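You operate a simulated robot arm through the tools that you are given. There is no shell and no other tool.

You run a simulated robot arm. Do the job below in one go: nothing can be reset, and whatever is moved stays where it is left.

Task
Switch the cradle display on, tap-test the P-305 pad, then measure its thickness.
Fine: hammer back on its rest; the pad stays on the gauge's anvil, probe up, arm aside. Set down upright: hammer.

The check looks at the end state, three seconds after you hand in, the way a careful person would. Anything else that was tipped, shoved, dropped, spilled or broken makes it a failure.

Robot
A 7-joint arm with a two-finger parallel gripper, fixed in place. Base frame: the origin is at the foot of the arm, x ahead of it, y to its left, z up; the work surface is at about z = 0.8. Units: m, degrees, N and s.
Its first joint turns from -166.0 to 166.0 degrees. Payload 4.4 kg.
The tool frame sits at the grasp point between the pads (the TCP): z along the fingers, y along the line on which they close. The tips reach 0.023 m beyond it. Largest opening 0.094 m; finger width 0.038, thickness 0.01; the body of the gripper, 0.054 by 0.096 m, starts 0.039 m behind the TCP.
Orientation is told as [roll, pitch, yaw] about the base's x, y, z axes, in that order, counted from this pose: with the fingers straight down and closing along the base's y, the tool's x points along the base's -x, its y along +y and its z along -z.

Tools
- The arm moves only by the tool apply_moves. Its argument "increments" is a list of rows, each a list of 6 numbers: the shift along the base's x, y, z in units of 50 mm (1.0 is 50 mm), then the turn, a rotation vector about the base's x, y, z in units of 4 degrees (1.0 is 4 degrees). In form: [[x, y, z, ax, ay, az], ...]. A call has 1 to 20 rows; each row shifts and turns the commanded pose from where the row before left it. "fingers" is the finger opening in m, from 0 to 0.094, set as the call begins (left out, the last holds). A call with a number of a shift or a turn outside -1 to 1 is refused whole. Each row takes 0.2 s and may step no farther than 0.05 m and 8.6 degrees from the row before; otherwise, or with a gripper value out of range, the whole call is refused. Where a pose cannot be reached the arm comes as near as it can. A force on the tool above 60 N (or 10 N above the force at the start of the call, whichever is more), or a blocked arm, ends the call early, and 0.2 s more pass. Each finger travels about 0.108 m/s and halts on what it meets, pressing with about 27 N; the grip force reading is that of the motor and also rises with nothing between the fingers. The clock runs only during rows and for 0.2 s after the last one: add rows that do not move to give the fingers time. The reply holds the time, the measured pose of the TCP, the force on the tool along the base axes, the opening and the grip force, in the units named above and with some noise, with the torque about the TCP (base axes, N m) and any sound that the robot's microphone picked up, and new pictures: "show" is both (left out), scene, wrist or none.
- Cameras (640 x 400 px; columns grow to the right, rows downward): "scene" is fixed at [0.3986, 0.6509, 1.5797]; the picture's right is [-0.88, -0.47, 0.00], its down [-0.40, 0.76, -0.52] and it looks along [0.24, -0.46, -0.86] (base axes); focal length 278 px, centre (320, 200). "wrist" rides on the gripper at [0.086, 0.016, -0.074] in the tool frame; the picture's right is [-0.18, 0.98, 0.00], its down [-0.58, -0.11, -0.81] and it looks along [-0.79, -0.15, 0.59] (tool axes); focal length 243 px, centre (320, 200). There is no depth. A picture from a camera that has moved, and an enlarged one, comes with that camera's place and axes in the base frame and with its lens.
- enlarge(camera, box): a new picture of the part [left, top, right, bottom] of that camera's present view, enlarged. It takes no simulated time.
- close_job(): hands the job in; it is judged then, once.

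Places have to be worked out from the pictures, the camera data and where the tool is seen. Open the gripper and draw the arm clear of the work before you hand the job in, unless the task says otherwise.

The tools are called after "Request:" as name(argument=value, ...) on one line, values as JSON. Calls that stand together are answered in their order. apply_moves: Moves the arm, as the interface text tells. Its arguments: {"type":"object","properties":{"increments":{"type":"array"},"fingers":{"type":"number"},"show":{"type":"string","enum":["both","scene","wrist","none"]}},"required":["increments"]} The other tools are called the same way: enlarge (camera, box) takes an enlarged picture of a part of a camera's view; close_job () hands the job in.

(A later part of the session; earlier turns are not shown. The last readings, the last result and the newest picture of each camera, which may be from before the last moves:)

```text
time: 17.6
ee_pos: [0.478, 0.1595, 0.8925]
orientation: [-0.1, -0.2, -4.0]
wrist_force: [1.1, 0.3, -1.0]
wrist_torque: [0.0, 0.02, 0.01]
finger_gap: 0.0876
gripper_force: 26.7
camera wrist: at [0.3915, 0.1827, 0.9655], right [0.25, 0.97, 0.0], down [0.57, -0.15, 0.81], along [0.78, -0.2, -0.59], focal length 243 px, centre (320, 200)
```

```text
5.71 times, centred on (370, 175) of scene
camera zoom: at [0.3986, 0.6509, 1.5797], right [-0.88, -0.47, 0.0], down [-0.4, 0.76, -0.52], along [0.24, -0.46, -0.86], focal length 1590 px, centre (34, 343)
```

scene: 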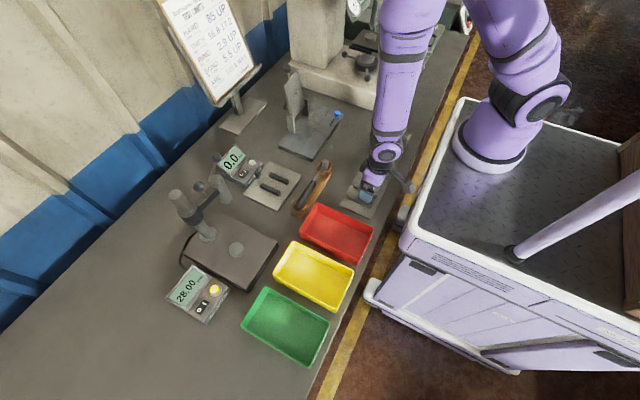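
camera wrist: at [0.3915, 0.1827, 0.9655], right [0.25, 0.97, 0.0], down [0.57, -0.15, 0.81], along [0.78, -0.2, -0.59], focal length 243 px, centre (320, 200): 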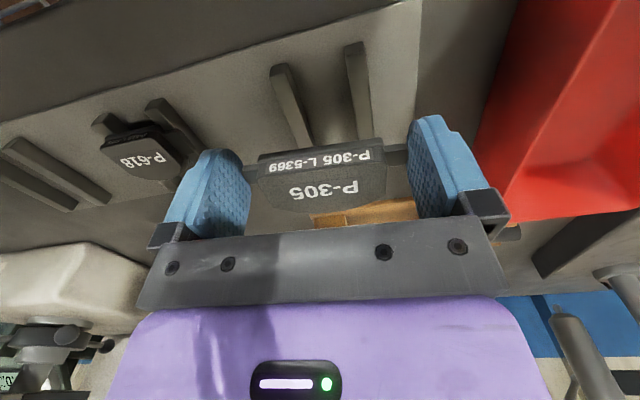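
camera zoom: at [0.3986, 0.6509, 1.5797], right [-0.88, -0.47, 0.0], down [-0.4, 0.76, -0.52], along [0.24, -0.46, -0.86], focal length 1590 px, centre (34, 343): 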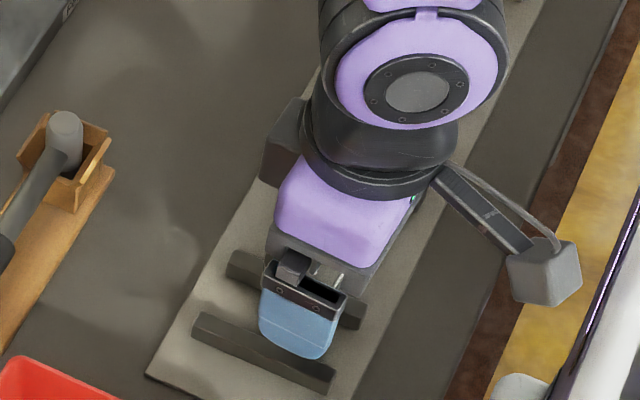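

P-305 is held level. I raise it, turn back to 0° yaw and carry it over to above the cradle.

Request:
apply_moves(increments=[[0, 0, 0.6, 0, 0, 0], [0, 0, 0.6, 0, 0, 0], [0.714, 0.259, 0, 0, 0, 0.125], [0.714, 0.259, 0, 0, 0, 0.125], [0.714, 0.259, 0, 0, 0, 0.125], [0.714, 0.259, 0, 0, 0, 0.125], [0.714, 0.259, 0, 0, 0, 0.125], [0.714, 0.259, 0, 0, 0, 0.125], [0.714, 0.259, 0, 0, 0, 0.125], [0.714, 0.259, 0, 0, 0, 0.125], [0, 0, 0, 0, 0, 0]], fingers=0.07, show="both")

Request:
enlarge(camera="wrist", box=[140, 0, 520, 240])

Request:
enlarge(camera="scene", box=[210, 120, 330, 220])

```text
time: 20.0
ee_pos: [0.7618, 0.265, 0.9521]
orientation: [0.1, -0.2, 0.0]
wrist_force: [-0.1, 0.3, -1.4]
wrist_torque: [-0.04, 0.04, 0.01]
finger_gap: 0.0875
gripper_force: 26.9
camera wrist: at [0.6744, 0.2807, 1.0252], right [0.18, 0.98, 0.0], down [0.58, -0.11, 0.81], along [0.8, -0.15, -0.59], focal length 243 px, centre (320, 200)
```

scene: 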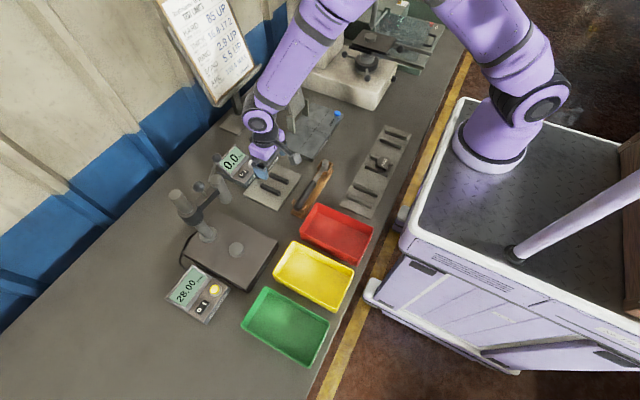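
wrist: 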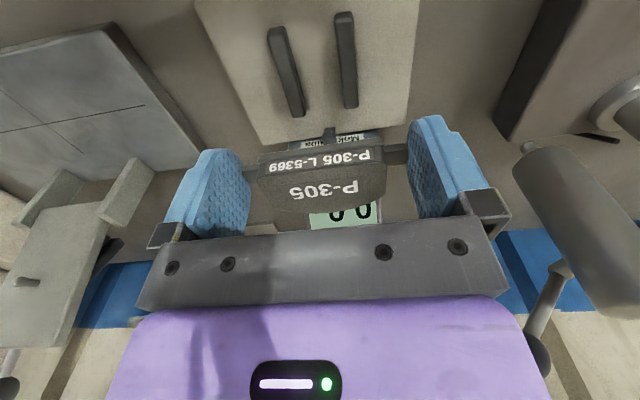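

```text
1.67 times, centred on (330, 120) of wrist
camera zoom: at [0.6744, 0.2807, 1.0252], right [0.18, 0.98, 0.0], down [0.58, -0.11, 0.81], along [0.8, -0.15, -0.59], focal length 404 px, centre (303, 333)
```

zoom: 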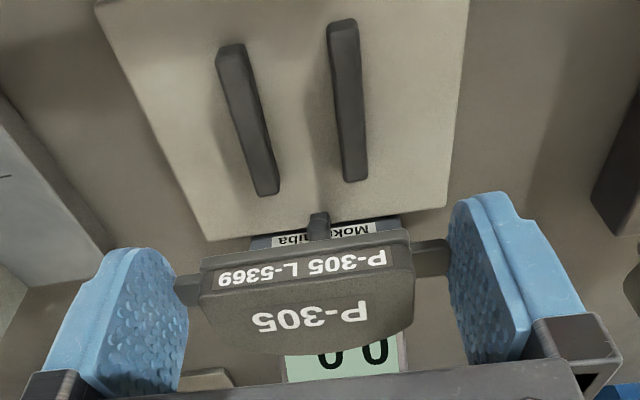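

```text
4.00 times, centred on (270, 170) of scene
camera zoom: at [0.3986, 0.6509, 1.5797], right [-0.88, -0.47, 0.0], down [-0.4, 0.76, -0.52], along [0.24, -0.46, -0.86], focal length 1113 px, centre (520, 320)
```

zoom: 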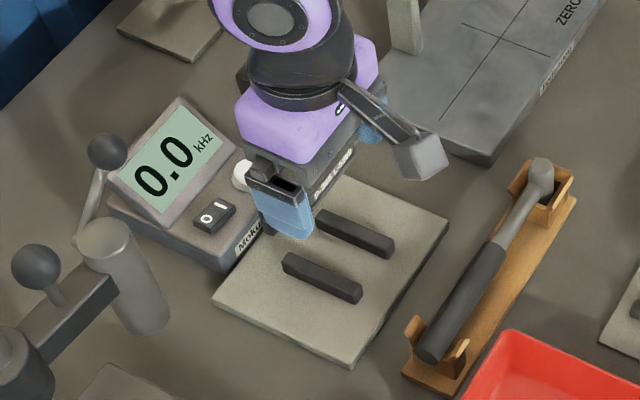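

The cradle rails span x 0.7355–0.8046 at y 0.237 and 0.286 (centre 0.770, 0.262). I centre the pad and lower it to just above the rails.

Request:
apply_moves(increments=[[0, -0.06, 0, 0, 0, 0], [0, 0, -0.8, 0, 0, 0], [0, 0, -0.8, 0, 0, 0], [0, 0, -0.4, 0, 0, 0], [0, 0, 0, 0, 0, 0]], fingers=0.07, show="both")

Request:
enlarge(camera="wrist", box=[140, 40, 520, 280])

Request:
enlarge(camera="scene", box=[210, 120, 330, 220])

```text
time: 21.2
ee_pos: [0.7621, 0.264, 0.8497]
orientation: [0.0, -0.2, -0.1]
wrist_force: [0.2, -0.1, -2.2]
wrist_torque: [0.03, 0.0, 0.03]
finger_gap: 0.0877
gripper_force: 26.8
camera wrist: at [0.6747, 0.2793, 0.9238], right [0.18, 0.98, 0.0], down [0.58, -0.11, 0.81], along [0.79, -0.15, -0.59], focal length 243 px, centre (320, 200)
```

scene: 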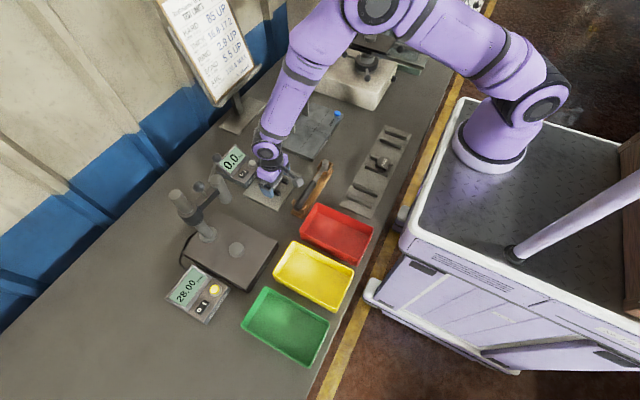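
wrist: 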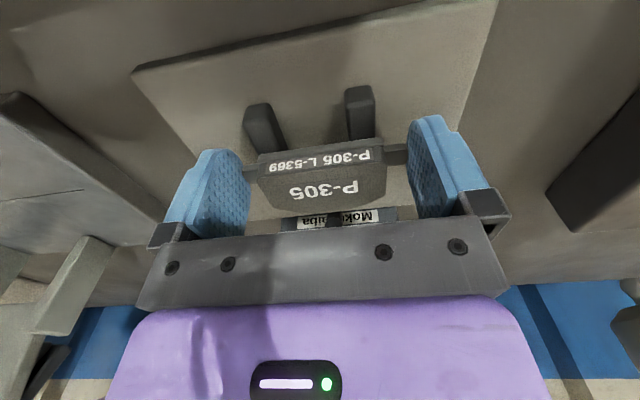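

```text
1.67 times, centred on (330, 160) of wrist
camera zoom: at [0.6747, 0.2793, 0.9238], right [0.18, 0.98, 0.0], down [0.58, -0.11, 0.81], along [0.79, -0.15, -0.59], focal length 404 px, centre (303, 267)
```

zoom: 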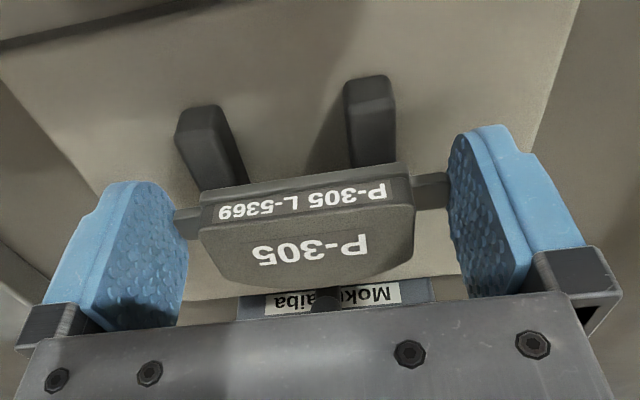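

```text
4.00 times, centred on (270, 170) of scene
camera zoom: at [0.3986, 0.6509, 1.5797], right [-0.88, -0.47, 0.0], down [-0.4, 0.76, -0.52], along [0.24, -0.46, -0.86], focal length 1113 px, centre (520, 320)
```

zoom: 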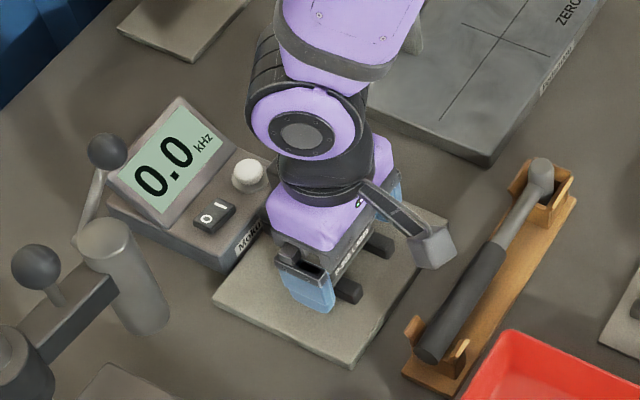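

The pad hovers over the rails, well centred. I lower in 2 mm steps watching the vertical force.

Request:
apply_moves(increments=[[0, -0.02, -0.05, 0, 0, 0], [0, 0, -0.04, 0, 0, 0], [0, 0, -0.04, 0, 0, 0], [0, 0, 0, 0, 0, 0]], fingers=0.07, show="none")

Request:
apply_moves(increments=[[0, 0, -0.04, 0, 0, 0], [0, 0, -0.04, 0, 0, 0], [0, 0, 0, 0, 0, 0]], fingers=0.07, show="wrist")

```text
time: 22.2
ee_pos: [0.7631, 0.2611, 0.8463]
orientation: [0.2, -0.4, 0.0]
wrist_force: [-2.1, -1.5, 20.4]
wrist_torque: [-0.02, -0.06, 0.05]
finger_gap: 0.0875
gripper_force: 26.9
```

```text
time: 23.0
ee_pos: [0.7633, 0.2612, 0.8421]
orientation: [0.1, -0.3, -0.1]
wrist_force: [2.5, 0.4, 21.1]
wrist_torque: [0.04, -0.19, 0.02]
finger_gap: 0.0876
gripper_force: 26.9
camera wrist: at [0.675, 0.2776, 0.9151], right [0.18, 0.98, 0.0], down [0.58, -0.11, 0.81], along [0.8, -0.15, -0.59], focal length 243 px, centre (320, 200)
```

wrist: 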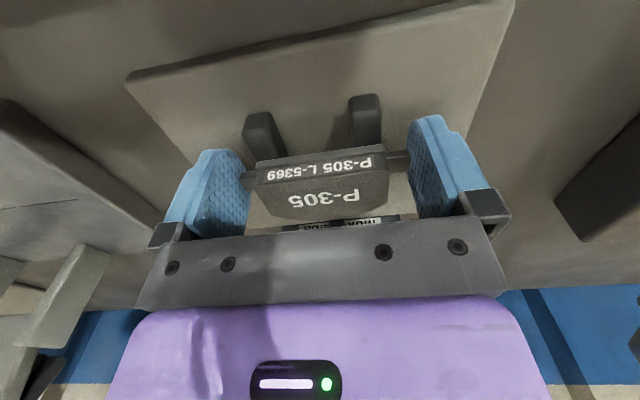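

The pad has touched the rails (≈20 N at z≈0.846) and is resting on both. I open the fingers and look.

Request:
apply_moves(increments=[[0, 0, 0, 0, 0, 0], [0, 0, 0, 0, 0, 0]], fingers=0.094, show="wrist")

Request:
enlarge(camera="wrist", box=[140, 40, 520, 280])

```text
time: 23.6
ee_pos: [0.7622, 0.2608, 0.8416]
orientation: [0.0, -0.2, -0.1]
wrist_force: [0.9, 0.3, 0.4]
wrist_torque: [0.02, 0.02, 0.01]
finger_gap: 0.094
gripper_force: 0.1
camera wrist: at [0.6747, 0.2774, 0.9141], right [0.18, 0.98, 0.0], down [0.58, -0.11, 0.81], along [0.79, -0.15, -0.59], focal length 243 px, centre (320, 200)
```

wrist: 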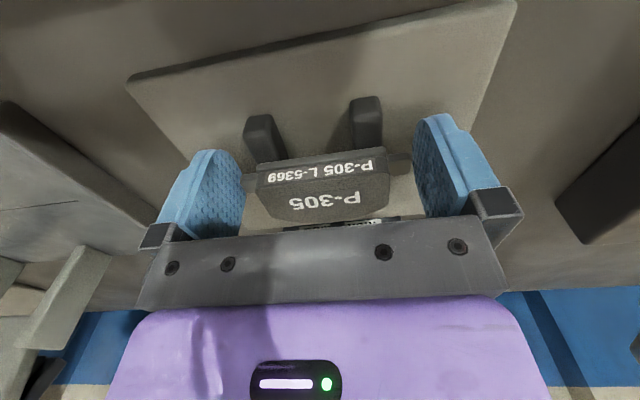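

```text
1.67 times, centred on (330, 160) of wrist
camera zoom: at [0.6747, 0.2774, 0.9141], right [0.18, 0.98, 0.0], down [0.58, -0.11, 0.81], along [0.79, -0.15, -0.59], focal length 404 px, centre (303, 267)
```

zoom: 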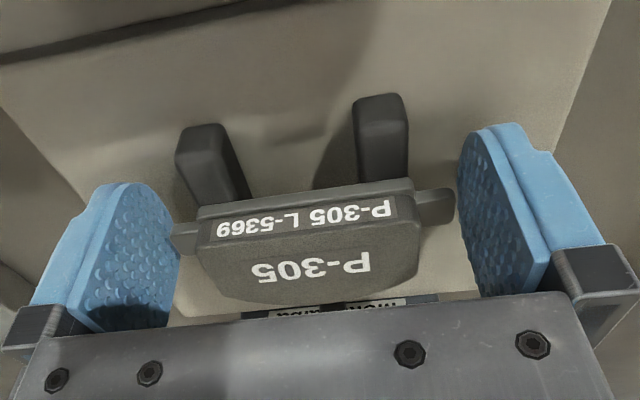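

The pad lies flat on both rails with gaps at both fingers. I raise the tool straight up.

Request:
apply_moves(increments=[[0, 0, 0.3, 0, 0, 0], [0, 0, 0.5, 0, 0, 0], [0, 0, 0.8, 0, 0, 0], [0, 0, 0.8, 0, 0, 0], [0, 0, 0, 0, 0, 0]], fingers=0.094, show="both")

Request:
enlarge(camera="wrist", box=[210, 0, 430, 140])

Request:
enlarge(camera="scene", box=[210, 120, 350, 220])

```text
time: 24.8
ee_pos: [0.7632, 0.2597, 0.9611]
orientation: [0.1, -0.2, 0.0]
wrist_force: [-0.5, 1.0, 0.4]
wrist_torque: [0.0, -0.01, 0.0]
finger_gap: 0.0939
gripper_force: 0.1
camera wrist: at [0.6742, 0.277, 1.0344], right [0.18, 0.98, 0.0], down [0.58, -0.11, 0.81], along [0.79, -0.15, -0.59], focal length 243 px, centre (320, 200)
```

scene: 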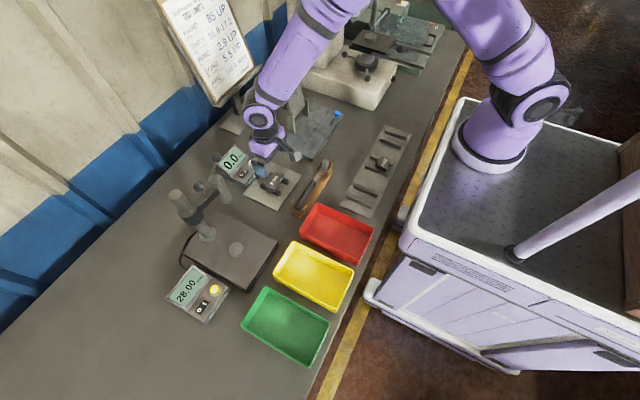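
wrist: 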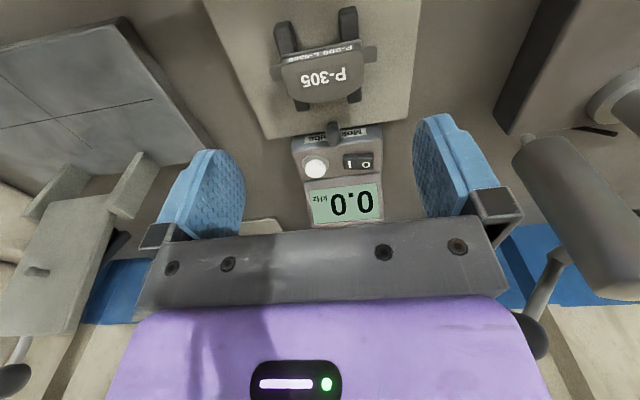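

```text
2.86 times, centred on (320, 70) of wrist
camera zoom: at [0.6742, 0.277, 1.0344], right [0.18, 0.98, 0.0], down [0.58, -0.11, 0.81], along [0.79, -0.15, -0.59], focal length 693 px, centre (320, 571)
```

zoom: 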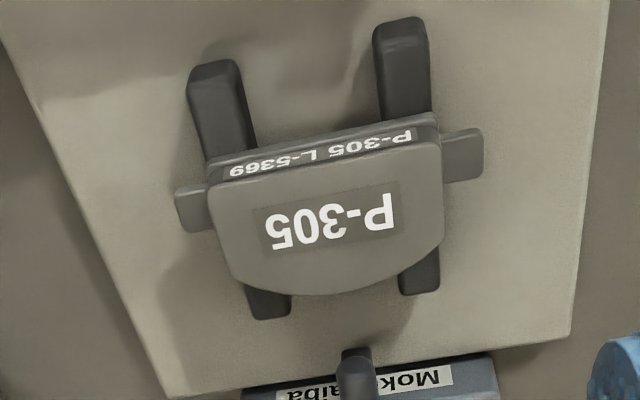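

```text
4.00 times, centred on (280, 170) of scene
camera zoom: at [0.3986, 0.6509, 1.5797], right [-0.88, -0.47, 0.0], down [-0.4, 0.76, -0.52], along [0.24, -0.46, -0.86], focal length 1113 px, centre (480, 320)
```

zoom: 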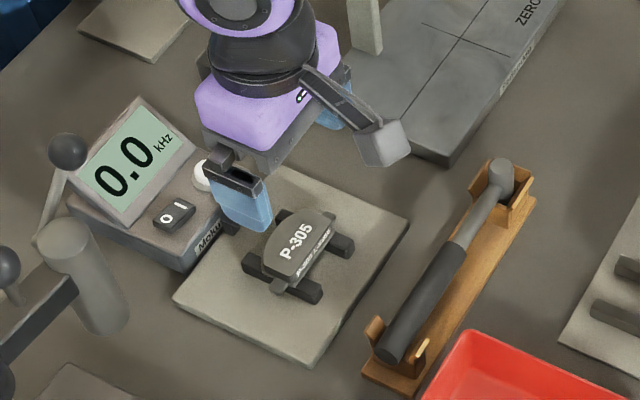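

P-305 now lies squarely on the cradle (centre ≈ (0.769, 0.263), top z≈0.843). Next I move over the hammer rest to view the hammer.

Request:
apply_moves(increments=[[-0.74, -0.17, 0.2, 0, 0, 0], [-0.74, -0.17, 0.2, 0, 0, 0], [-0.74, -0.17, 0.1, 0, 0, 0], [0, 0, 0, 0, 0, 0]], fingers=0.094, show="both")

Request:
enlarge(camera="wrist", box=[150, 0, 470, 160])

Request:
enlarge(camera="scene", box=[280, 140, 360, 220])

```text
time: 25.8
ee_pos: [0.6534, 0.2344, 0.9851]
orientation: [0.0, -0.2, 0.0]
wrist_force: [-0.6, 0.0, 0.0]
wrist_torque: [0.01, 0.02, -0.01]
finger_gap: 0.094
gripper_force: 0.0
camera wrist: at [0.5652, 0.2511, 1.0596], right [0.18, 0.98, 0.0], down [0.58, -0.11, 0.81], along [0.8, -0.15, -0.59], focal length 243 px, centre (320, 200)
```

scene: 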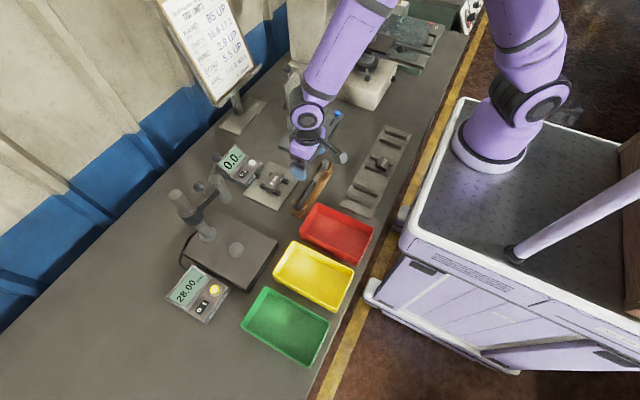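
wrist: 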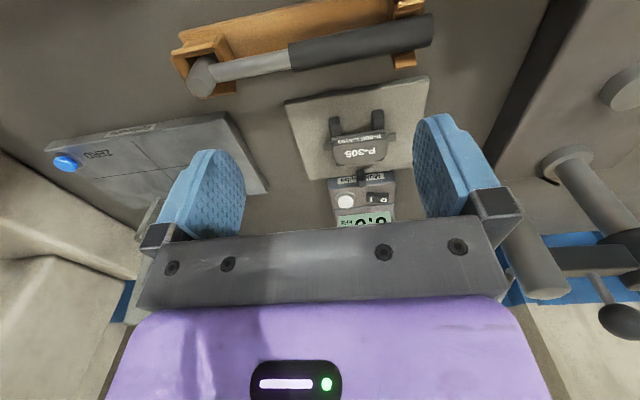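

```text
2.00 times, centred on (310, 80) of wrist
camera zoom: at [0.5652, 0.2511, 1.0596], right [0.18, 0.98, 0.0], down [0.58, -0.11, 0.81], along [0.8, -0.15, -0.59], focal length 485 px, centre (340, 440)
```

zoom: 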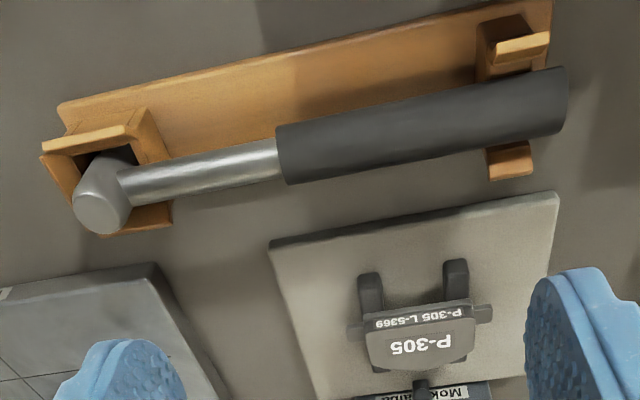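

```text
5.00 times, centred on (320, 180) of scene
camera zoom: at [0.3986, 0.6509, 1.5797], right [-0.88, -0.47, 0.0], down [-0.4, 0.76, -0.52], along [0.24, -0.46, -0.86], focal length 1392 px, centre (320, 300)
```

zoom: 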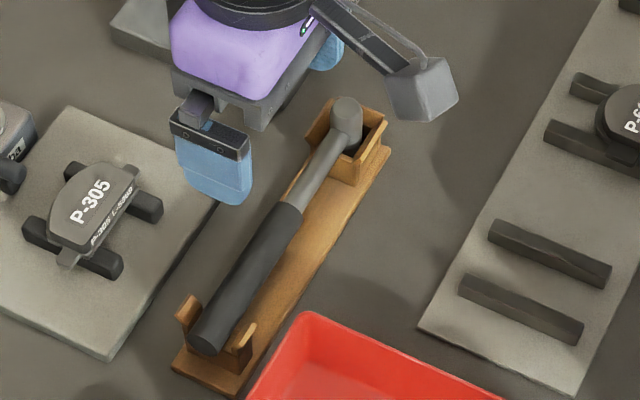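

The hammer's dark grip runs from y≈0.211 to 0.322 at x≈0.65, z≈0.85; its head stands in a box socket at y≈0.135. I rotate the tool by -90° above it so that the fingers close along x.

Request:
apply_moves(increments=[[-0.05, -0.04, 0.2, 0, 0, -1], [0, 0, 0, 0, 0, -1], [0, 0, 0, 0, 0, -1], [0, 0, 0, 0, 0, -1], [0, 0, 0, 0, 0, -1], [0, 0, 0, 0, 0, -1], [0, 0, 0, 0, 0, -1], [0, 0, 0, 0, 0, -1], [0, 0, 0, 0, 0, -1], [0, 0, 0, 0, 0, -1], [0, 0, 0, 0, 0, -1], [0, 0, 0, 0, 0, -1], [0, 0, 0, 0, 0, -1], [0, 0, 0, 0, 0, -1], [0, 0, 0, 0, 0, -1], [0, 0, 0, 0, 0, -1], [0, 0, 0, 0, 0, -1], [0, 0, 0, 0, 0, -1], [0, 0, 0, 0, 0, -1], [0, 0, 0, 0, 0, -1]], fingers=0.06, show="none")

Request:
apply_moves(increments=[[0, 0, 0, 0, 0, -1], [0, 0, 0, 0, 0, -1], [0, 0, 0, 0, 0, -0.5], [0, 0, 0, 0, 0, 0]], fingers=0.06, show="both")

```text
time: 30.0
ee_pos: [0.6496, 0.2343, 0.9966]
orientation: [0.0, -0.2, -80.1]
wrist_force: [0.1, -0.5, 0.4]
wrist_torque: [-0.01, -0.02, 0.03]
finger_gap: 0.0601
gripper_force: 0.1
```

```text
time: 31.0
ee_pos: [0.6512, 0.2336, 0.998]
orientation: [0.1, -0.4, -89.9]
wrist_force: [0.1, -0.2, -0.1]
wrist_torque: [0.0, 0.04, 0.0]
finger_gap: 0.06
gripper_force: 0.1
camera wrist: at [0.6654, 0.3206, 1.0709], right [0.98, -0.18, 0.0], down [-0.11, -0.58, 0.81], along [-0.15, -0.8, -0.59], focal length 243 px, centre (320, 200)
```

scene: 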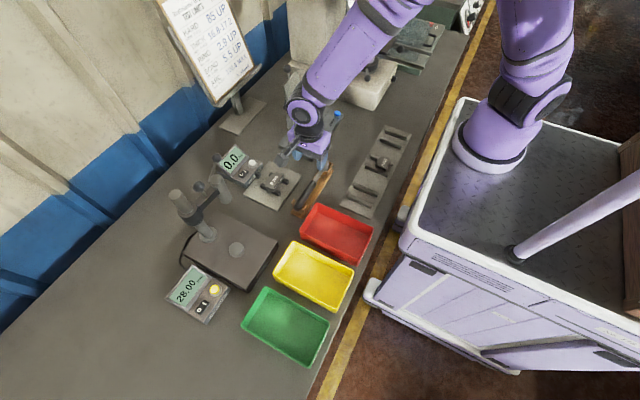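
wrist: 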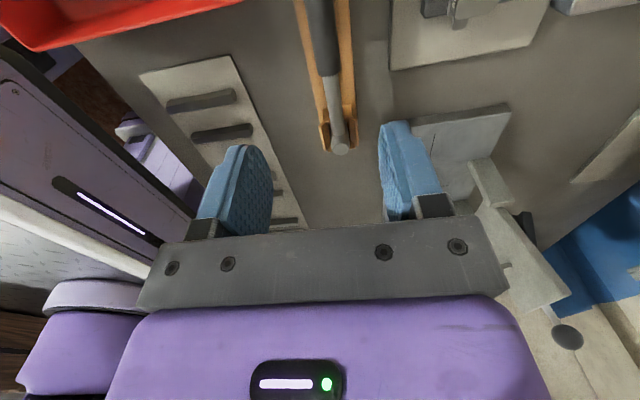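

The tool is now at -90° yaw; the hammer runs away from the camera between the fingers. I enlarge to measure the handle's centreline.

Request:
enlarge(camera="wrist", box=[250, 0, 420, 170])

Request:
enlarge(camera="scene", box=[270, 130, 350, 220])

```text
2.35 times, centred on (335, 85) of wrist
camera zoom: at [0.6654, 0.3206, 1.0709], right [0.98, -0.18, 0.0], down [-0.11, -0.58, 0.81], along [-0.15, -0.8, -0.59], focal length 571 px, centre (285, 471)
```

zoom: 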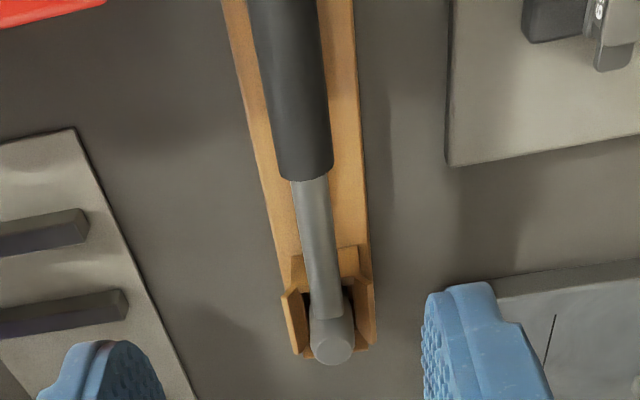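

```text
4.44 times, centred on (310, 175) of scene
camera zoom: at [0.3986, 0.6509, 1.5797], right [-0.88, -0.47, 0.0], down [-0.4, 0.76, -0.52], along [0.24, -0.46, -0.86], focal length 1237 px, centre (364, 311)
```

zoom: 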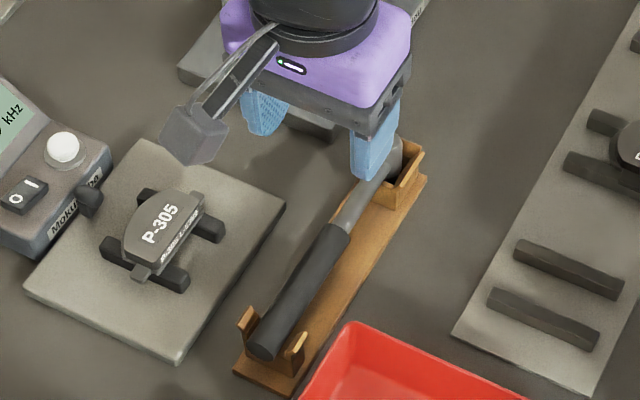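

Handle centreline is at x≈0.653. I descend to just above the handle, then down to grip height.

Request:
apply_moves(increments=[[0.03, -0.03, -0.6, 0, 0, 0], [0, 0, -0.7, 0, 0, 0], [0, 0, -0.7, 0, 0, 0], [0, 0, 0, 0, 0, 0]], fingers=0.06, show="both")

Request:
enlarge(camera="wrist", box=[190, 0, 450, 240])

Request:
enlarge(camera="scene", box=[270, 130, 350, 220])

```text
time: 32.0
ee_pos: [0.6513, 0.2314, 0.8961]
orientation: [0.0, -0.2, -90.0]
wrist_force: [0.1, -0.5, -0.5]
wrist_torque: [0.0, 0.02, 0.02]
finger_gap: 0.0598
gripper_force: 0.1
camera wrist: at [0.666, 0.3188, 0.9697], right [0.98, -0.18, 0.0], down [-0.11, -0.58, 0.81], along [-0.15, -0.8, -0.59], focal length 243 px, centre (320, 200)
```

scene: 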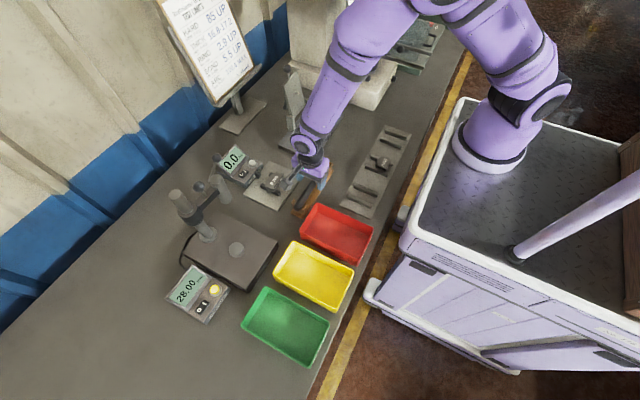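
wrist: 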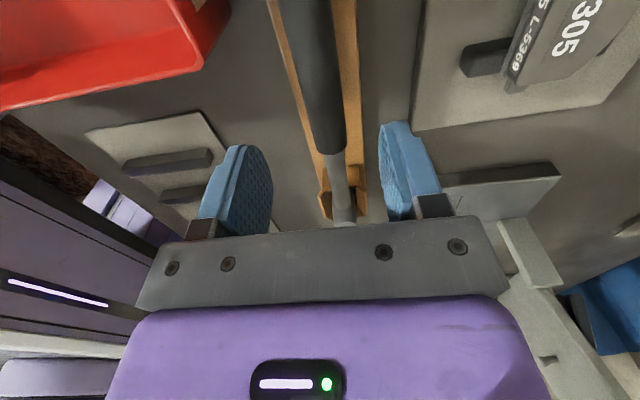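

```text
1.67 times, centred on (320, 120) of wrist
camera zoom: at [0.666, 0.3188, 0.9697], right [0.98, -0.18, 0.0], down [-0.11, -0.58, 0.81], along [-0.15, -0.8, -0.59], focal length 404 px, centre (320, 333)
```

zoom: 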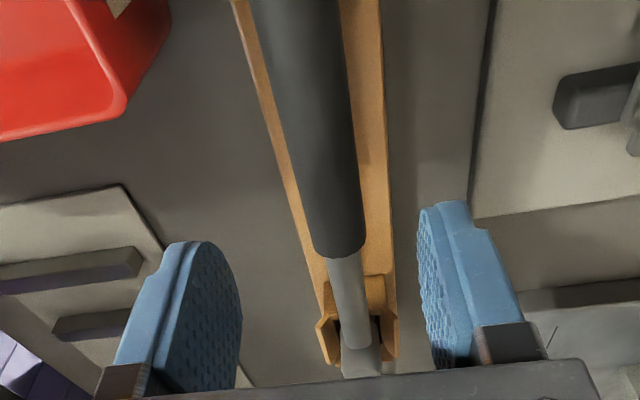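

```text
4.44 times, centred on (310, 175) of scene
camera zoom: at [0.3986, 0.6509, 1.5797], right [-0.88, -0.47, 0.0], down [-0.4, 0.76, -0.52], along [0.24, -0.46, -0.86], focal length 1237 px, centre (364, 311)
```

zoom: 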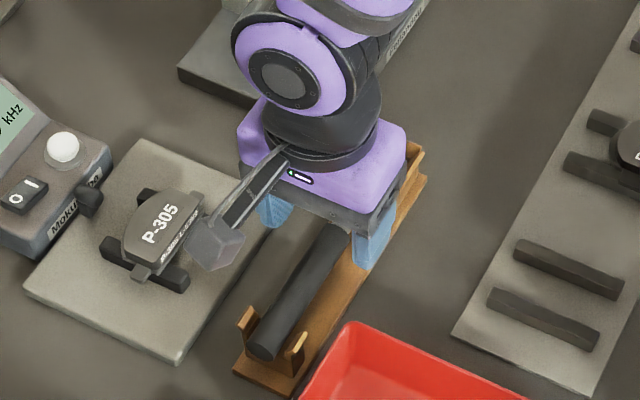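

The handle centre is at x≈0.654 and the grip boundary y≈0.2145. I nudge over and descend to z≈0.852 around the handle.

Request:
apply_moves(increments=[[0.04, 0.05, -0.3, 0, 0, 0], [0, 0, -0.3, 0, 0, 0], [0, 0, -0.28, 0, 0, 0], [0, 0, 0, 0, 0, 0]], fingers=0.06, show="both")

Request:
enlarge(camera="wrist", box=[190, 0, 450, 240])

Request:
enlarge(camera="scene", box=[270, 130, 350, 220])

```text
time: 33.0
ee_pos: [0.6541, 0.2346, 0.8517]
orientation: [0.0, -0.2, -90.0]
wrist_force: [-0.6, -0.6, 0.7]
wrist_torque: [-0.01, -0.01, -0.02]
finger_gap: 0.0602
gripper_force: 0.0
camera wrist: at [0.6689, 0.3217, 0.9255], right [0.98, -0.18, 0.0], down [-0.11, -0.58, 0.81], along [-0.15, -0.8, -0.59], focal length 243 px, centre (320, 200)
```

scene: 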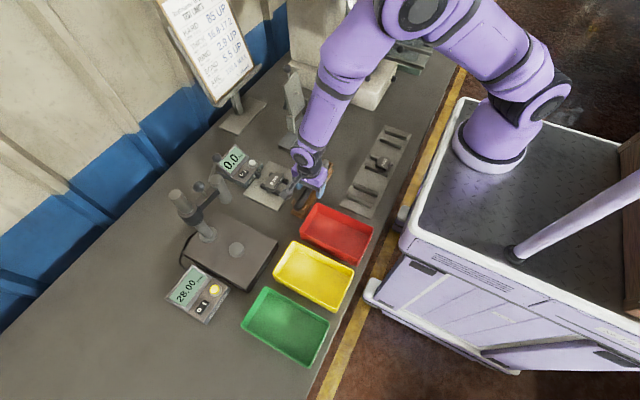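
wrist: 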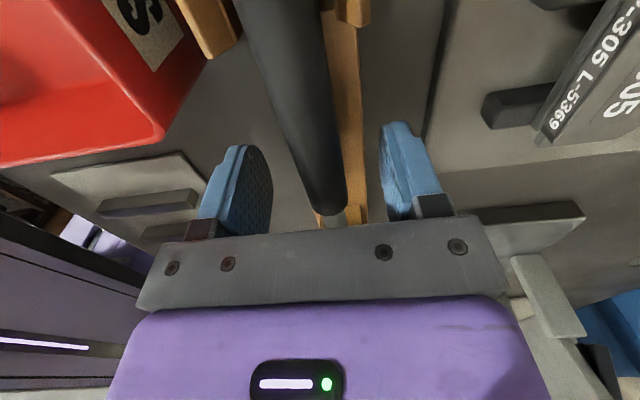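

```text
1.67 times, centred on (320, 120) of wrist
camera zoom: at [0.6689, 0.3217, 0.9255], right [0.98, -0.18, 0.0], down [-0.11, -0.58, 0.81], along [-0.15, -0.8, -0.59], focal length 404 px, centre (320, 333)
```

zoom: 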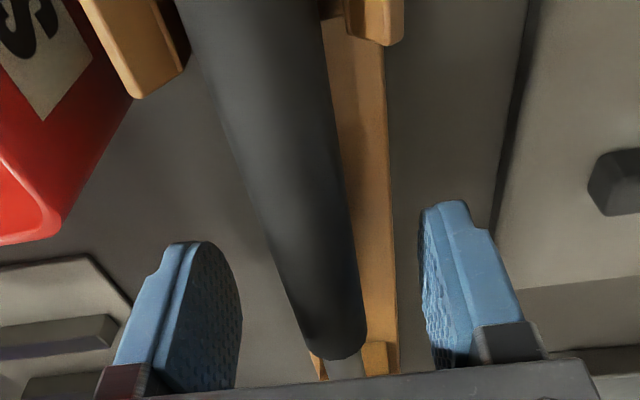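

```text
4.44 times, centred on (310, 175) of scene
camera zoom: at [0.3986, 0.6509, 1.5797], right [-0.88, -0.47, 0.0], down [-0.4, 0.76, -0.52], along [0.24, -0.46, -0.86], focal length 1237 px, centre (364, 311)
```

zoom: 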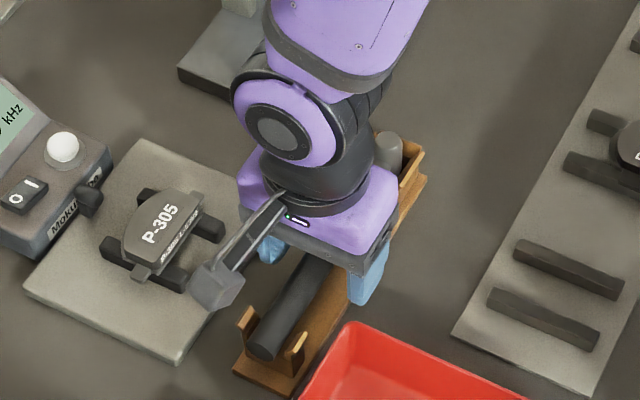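

The handle is between the fingers. I close the grip.

Request:
apply_moves(increments=[[0, 0, 0, 0, 0, 0], [0, 0, 0, 0, 0, 0], [0, 0, 0, 0, 0, 0]], fingers=0, show="wrist")

```text
time: 33.8
ee_pos: [0.6541, 0.2345, 0.8525]
orientation: [0.0, -0.2, -89.9]
wrist_force: [1.5, -0.3, 1.4]
wrist_torque: [0.04, 0.0, -0.04]
finger_gap: 0.0211
gripper_force: 27.4
camera wrist: at [0.6691, 0.3216, 0.9257], right [0.98, -0.18, 0.0], down [-0.11, -0.58, 0.81], along [-0.15, -0.8, -0.59], focal length 243 px, centre (320, 200)
```

wrist: 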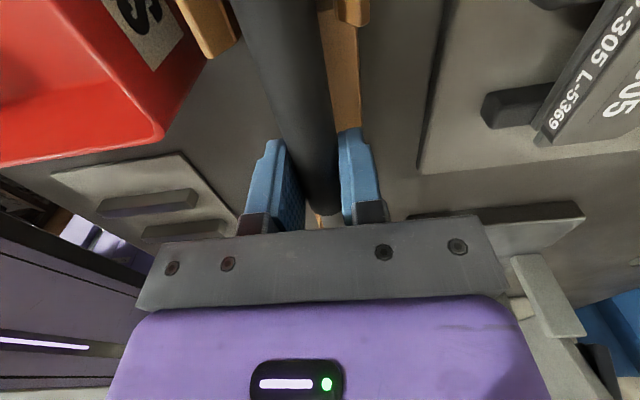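

The handle (⌀21 mm) is gripped; the rest pose is TCP (0.6541, 0.2345, 0.8525) at yaw -90°. I lift straight up slowly.

Request:
apply_moves(increments=[[0, 0, 0.1, 0, 0, 0], [0, 0, 0.2, 0, 0, 0], [0, 0, 0.3, 0, 0, 0], [0, 0, 0.5, 0, 0, 0], [0, 0, 0.6, 0, 0, 0], [0, 0, 0.4, 0, 0, 0], [0, 0, 0, 0, 0, 0]], fingers=0, show="both")

Request:
enlarge(camera="scene", box=[250, 110, 350, 220])

Request:
enlarge(camera="wrist", box=[190, 0, 450, 240])

```text
time: 35.4
ee_pos: [0.6534, 0.2352, 0.9573]
orientation: [0.0, -0.3, -90.0]
wrist_force: [-0.1, 0.5, -1.5]
wrist_torque: [-0.01, -0.02, -0.02]
finger_gap: 0.0213
gripper_force: 26.9
camera wrist: at [0.6689, 0.3214, 1.0306], right [0.98, -0.18, 0.0], down [-0.11, -0.58, 0.81], along [-0.15, -0.8, -0.59], focal length 243 px, centre (320, 200)
```

scene: 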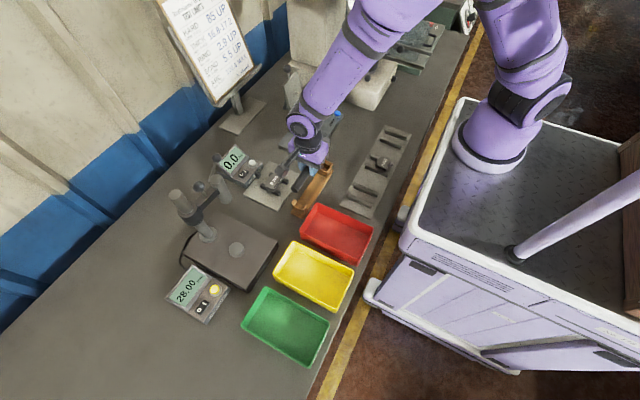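
wrist: 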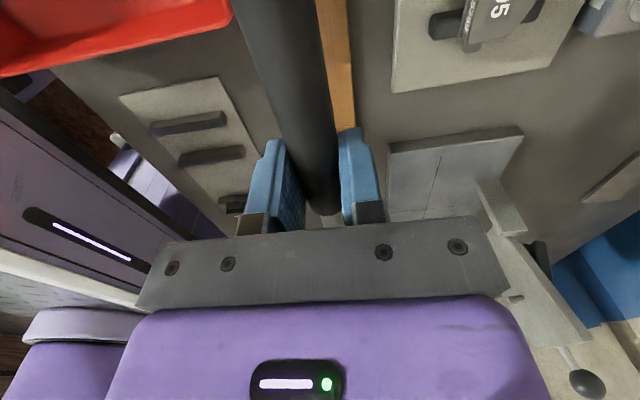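

```text
3.64 times, centred on (300, 165) of scene
camera zoom: at [0.3986, 0.6509, 1.5797], right [-0.88, -0.47, 0.0], down [-0.4, 0.76, -0.52], along [0.24, -0.46, -0.86], focal length 1012 px, centre (393, 327)
```

zoom: 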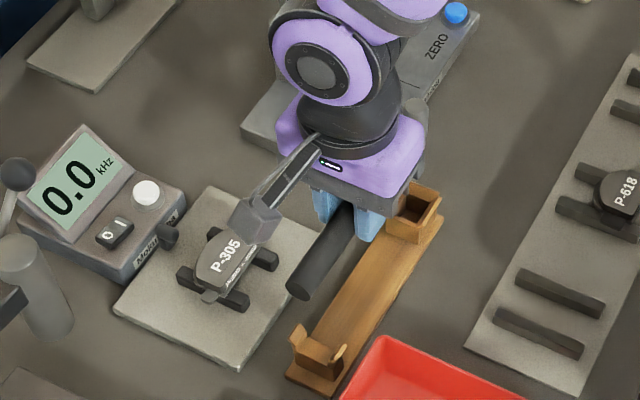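

```text
1.67 times, centred on (320, 120) of wrist
camera zoom: at [0.6689, 0.3214, 1.0306], right [0.98, -0.18, 0.0], down [-0.11, -0.58, 0.81], along [-0.15, -0.8, -0.59], focal length 404 px, centre (320, 333)
```

zoom: 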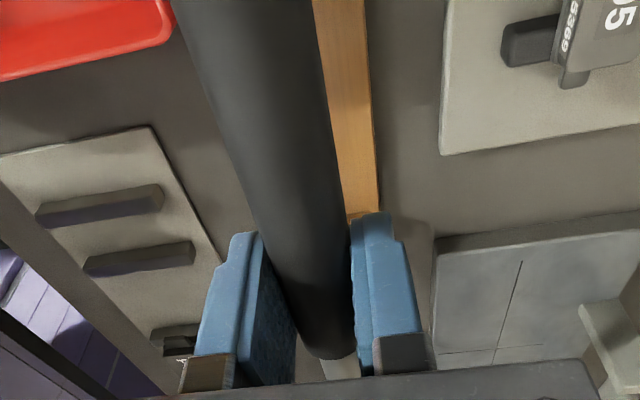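

The hammer is lifted cleanly (light, ~1.5 N) and the rest is undisturbed. I carry it over, rotating by +30°, so the head comes above the pad with the hand clear of the gauge.

Request:
apply_moves(increments=[[0.1665, 0.282, 0, 0, 0, 0.9375], [0.1665, 0.282, 0, 0, 0, 0.9375], [0.1665, 0.282, 0, 0, 0, 0.9375], [0.1665, 0.282, 0, 0, 0, 0.9375], [0.1665, 0.282, 0, 0, 0, 0.9375], [0.1665, 0.282, 0, 0, 0, 0.9375], [0.1665, 0.282, 0, 0, 0, 0.9375], [0.1665, 0.282, 0, 0, 0, 0.9375], [0, 0, 0, 0, 0, 0]], fingers=0, show="both")

Request:
enlarge(camera="scene", box=[220, 110, 340, 220])

Request:
enlarge(camera="wrist", box=[190, 0, 450, 240])

```text
time: 37.4
ee_pos: [0.7199, 0.347, 0.9577]
orientation: [0.0, -0.1, -60.0]
wrist_force: [-0.7, 0.4, -1.5]
wrist_torque: [0.02, 0.01, -0.01]
finger_gap: 0.0212
gripper_force: 27.4
camera wrist: at [0.6892, 0.4303, 1.0311], right [0.94, 0.33, 0.0], down [0.19, -0.56, 0.81], along [0.27, -0.76, -0.59], focal length 243 px, centre (320, 200)
```

scene: 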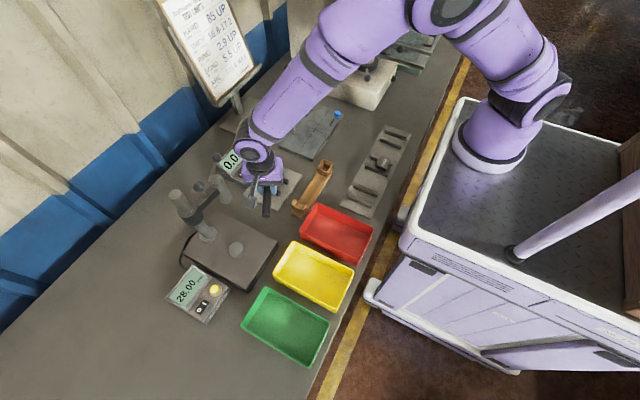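
wrist: 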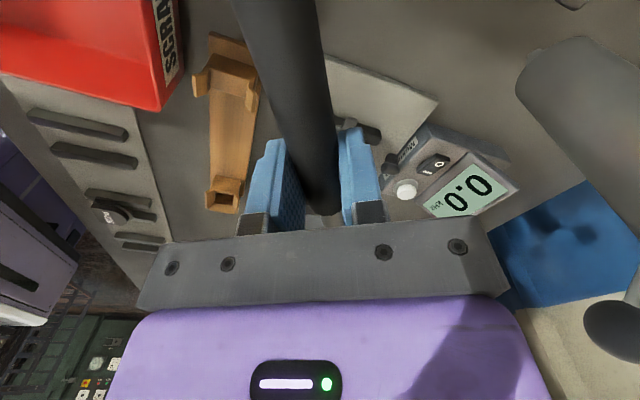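

```text
3.64 times, centred on (280, 165) of scene
camera zoom: at [0.3986, 0.6509, 1.5797], right [-0.88, -0.47, 0.0], down [-0.4, 0.76, -0.52], along [0.24, -0.46, -0.86], focal length 1012 px, centre (466, 327)
```

zoom: 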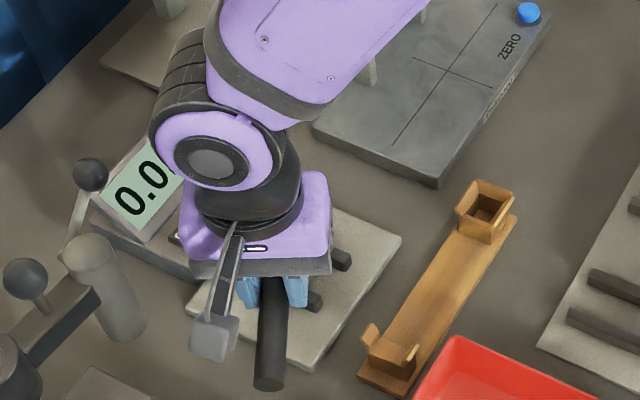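

```text
1.67 times, centred on (320, 120) of wrist
camera zoom: at [0.6892, 0.4303, 1.0311], right [0.94, 0.33, 0.0], down [0.19, -0.56, 0.81], along [0.27, -0.76, -0.59], focal length 404 px, centre (320, 333)
```

zoom: 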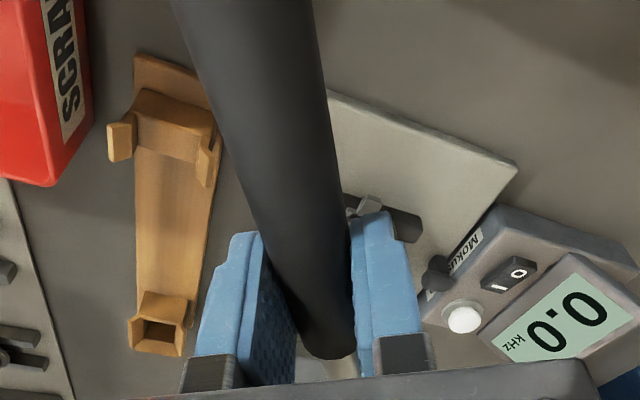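

By geometry the head is at about (0.769, 0.262), right over the pad centre. I descend to z≈0.885 and then feel for contact in small steps using the torque reading.

Request:
apply_moves(increments=[[0, 0, -0.7, 0, 0, 0], [0, 0, -0.6, 0, 0, 0], [0, 0, -0.15, 0, 0, 0], [0, 0, 0, 0, 0, 0]], fingers=0, show="both")

Request:
enlarge(camera="scene", box=[220, 110, 340, 220])

Request:
enlarge(camera="wrist", box=[190, 0, 520, 240])

```text
time: 38.4
ee_pos: [0.7204, 0.3471, 0.8853]
orientation: [0.1, -0.2, -60.0]
wrist_force: [-1.7, 3.1, 9.0]
wrist_torque: [-0.85, -0.48, 0.02]
finger_gap: 0.0214
gripper_force: 26.9
camera wrist: at [0.69, 0.4308, 0.9593], right [0.94, 0.33, 0.0], down [0.19, -0.56, 0.81], along [0.27, -0.76, -0.59], focal length 243 px, centre (320, 200)
```

scene: 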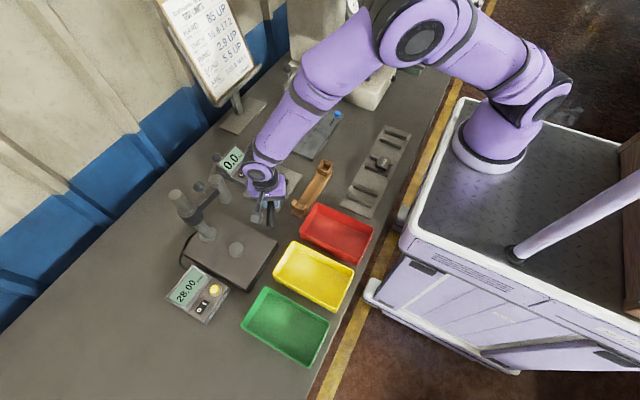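
wrist: 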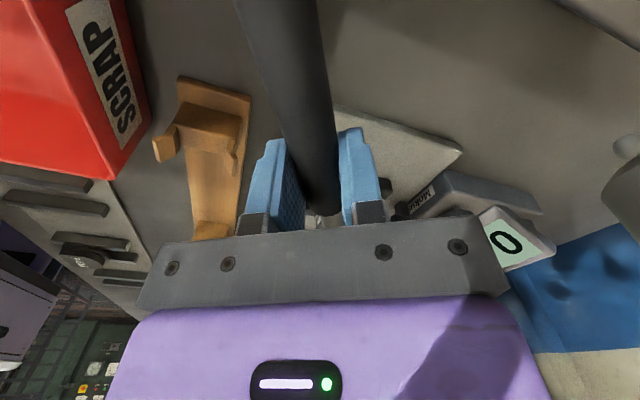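

```text
3.64 times, centred on (280, 165) of scene
camera zoom: at [0.3986, 0.6509, 1.5797], right [-0.88, -0.47, 0.0], down [-0.4, 0.76, -0.52], along [0.24, -0.46, -0.86], focal length 1012 px, centre (466, 327)
```

zoom: 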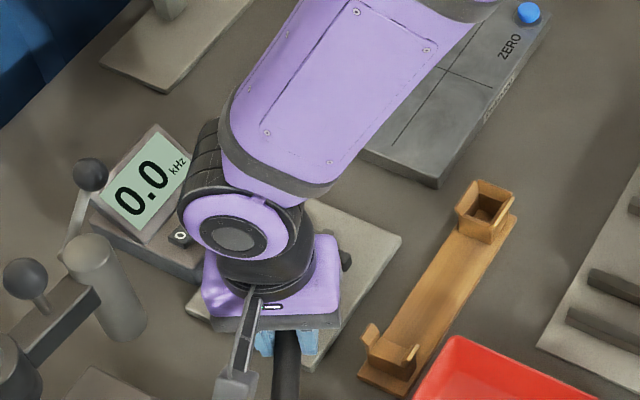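

```text
1.67 times, centred on (355, 120) of wrist
camera zoom: at [0.69, 0.4308, 0.9593], right [0.94, 0.33, 0.0], down [0.19, -0.56, 0.81], along [0.27, -0.76, -0.59], focal length 404 px, centre (262, 333)
```

zoom: 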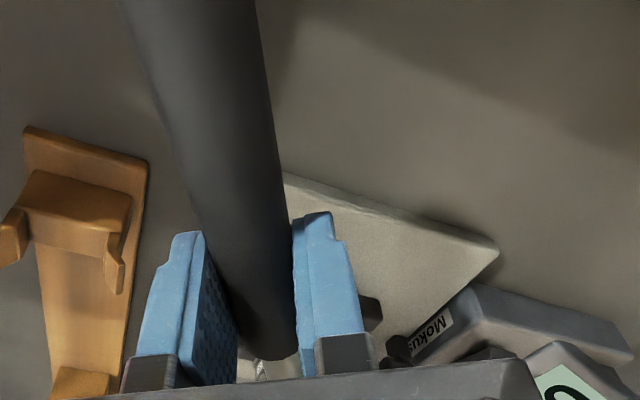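

There is already contact (9 N, torque matching the head at 0.098 m), but no sound: it was a slow press. I raise it 2 cm and check the hammer's state in the grip.

Request:
apply_moves(increments=[[0, 0, 0.4, 0, 0, 0], [0, 0, 0, 0, 0, 0]], fingers=0, show="both")

Request:
enlarge(camera="scene", box=[220, 110, 340, 220])

Request:
enlarge(camera="wrist", box=[190, 0, 520, 240])

```text
time: 39.0
ee_pos: [0.7196, 0.3465, 0.9052]
orientation: [0.1, -0.3, -60.0]
wrist_force: [-0.9, 0.7, -1.0]
wrist_torque: [0.02, 0.02, 0.0]
finger_gap: 0.0211
gripper_force: 27.2
camera wrist: at [0.6899, 0.4305, 0.978], right [0.94, 0.33, 0.0], down [0.19, -0.55, 0.81], along [0.27, -0.76, -0.59], focal length 243 px, centre (320, 200)
```

scene: 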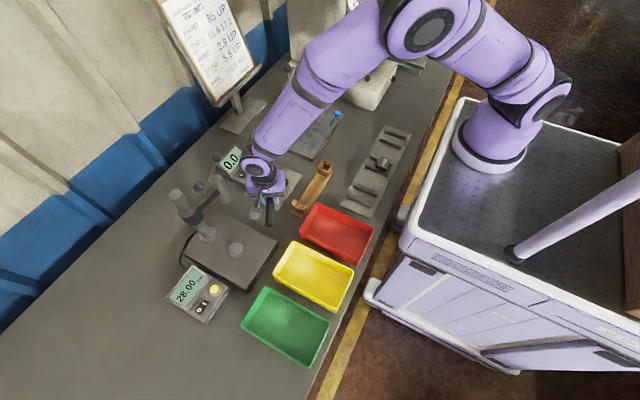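
wrist: 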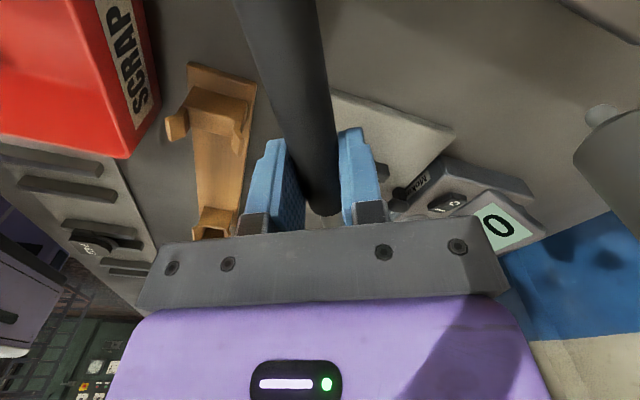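

```text
3.64 times, centred on (280, 165) of scene
camera zoom: at [0.3986, 0.6509, 1.5797], right [-0.88, -0.47, 0.0], down [-0.4, 0.76, -0.52], along [0.24, -0.46, -0.86], focal length 1012 px, centre (466, 327)
```

zoom: 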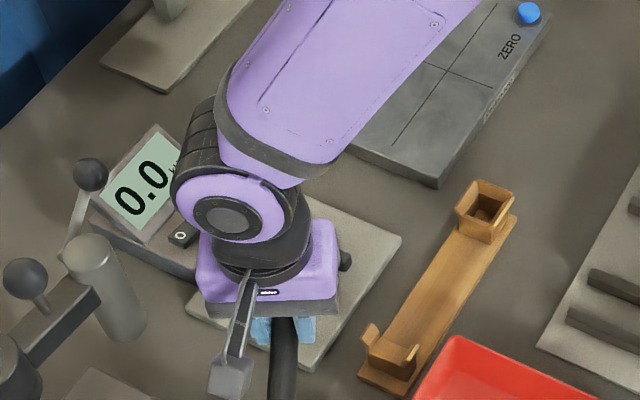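

```text
1.67 times, centred on (355, 120) of wrist
camera zoom: at [0.6899, 0.4305, 0.978], right [0.94, 0.33, 0.0], down [0.19, -0.55, 0.81], along [0.27, -0.76, -0.59], focal length 404 px, centre (262, 333)
```

zoom: 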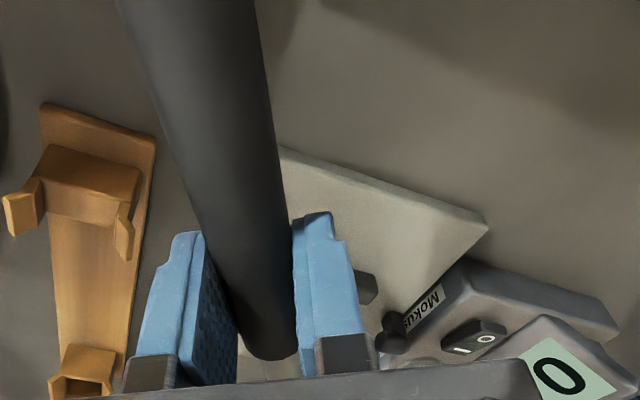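

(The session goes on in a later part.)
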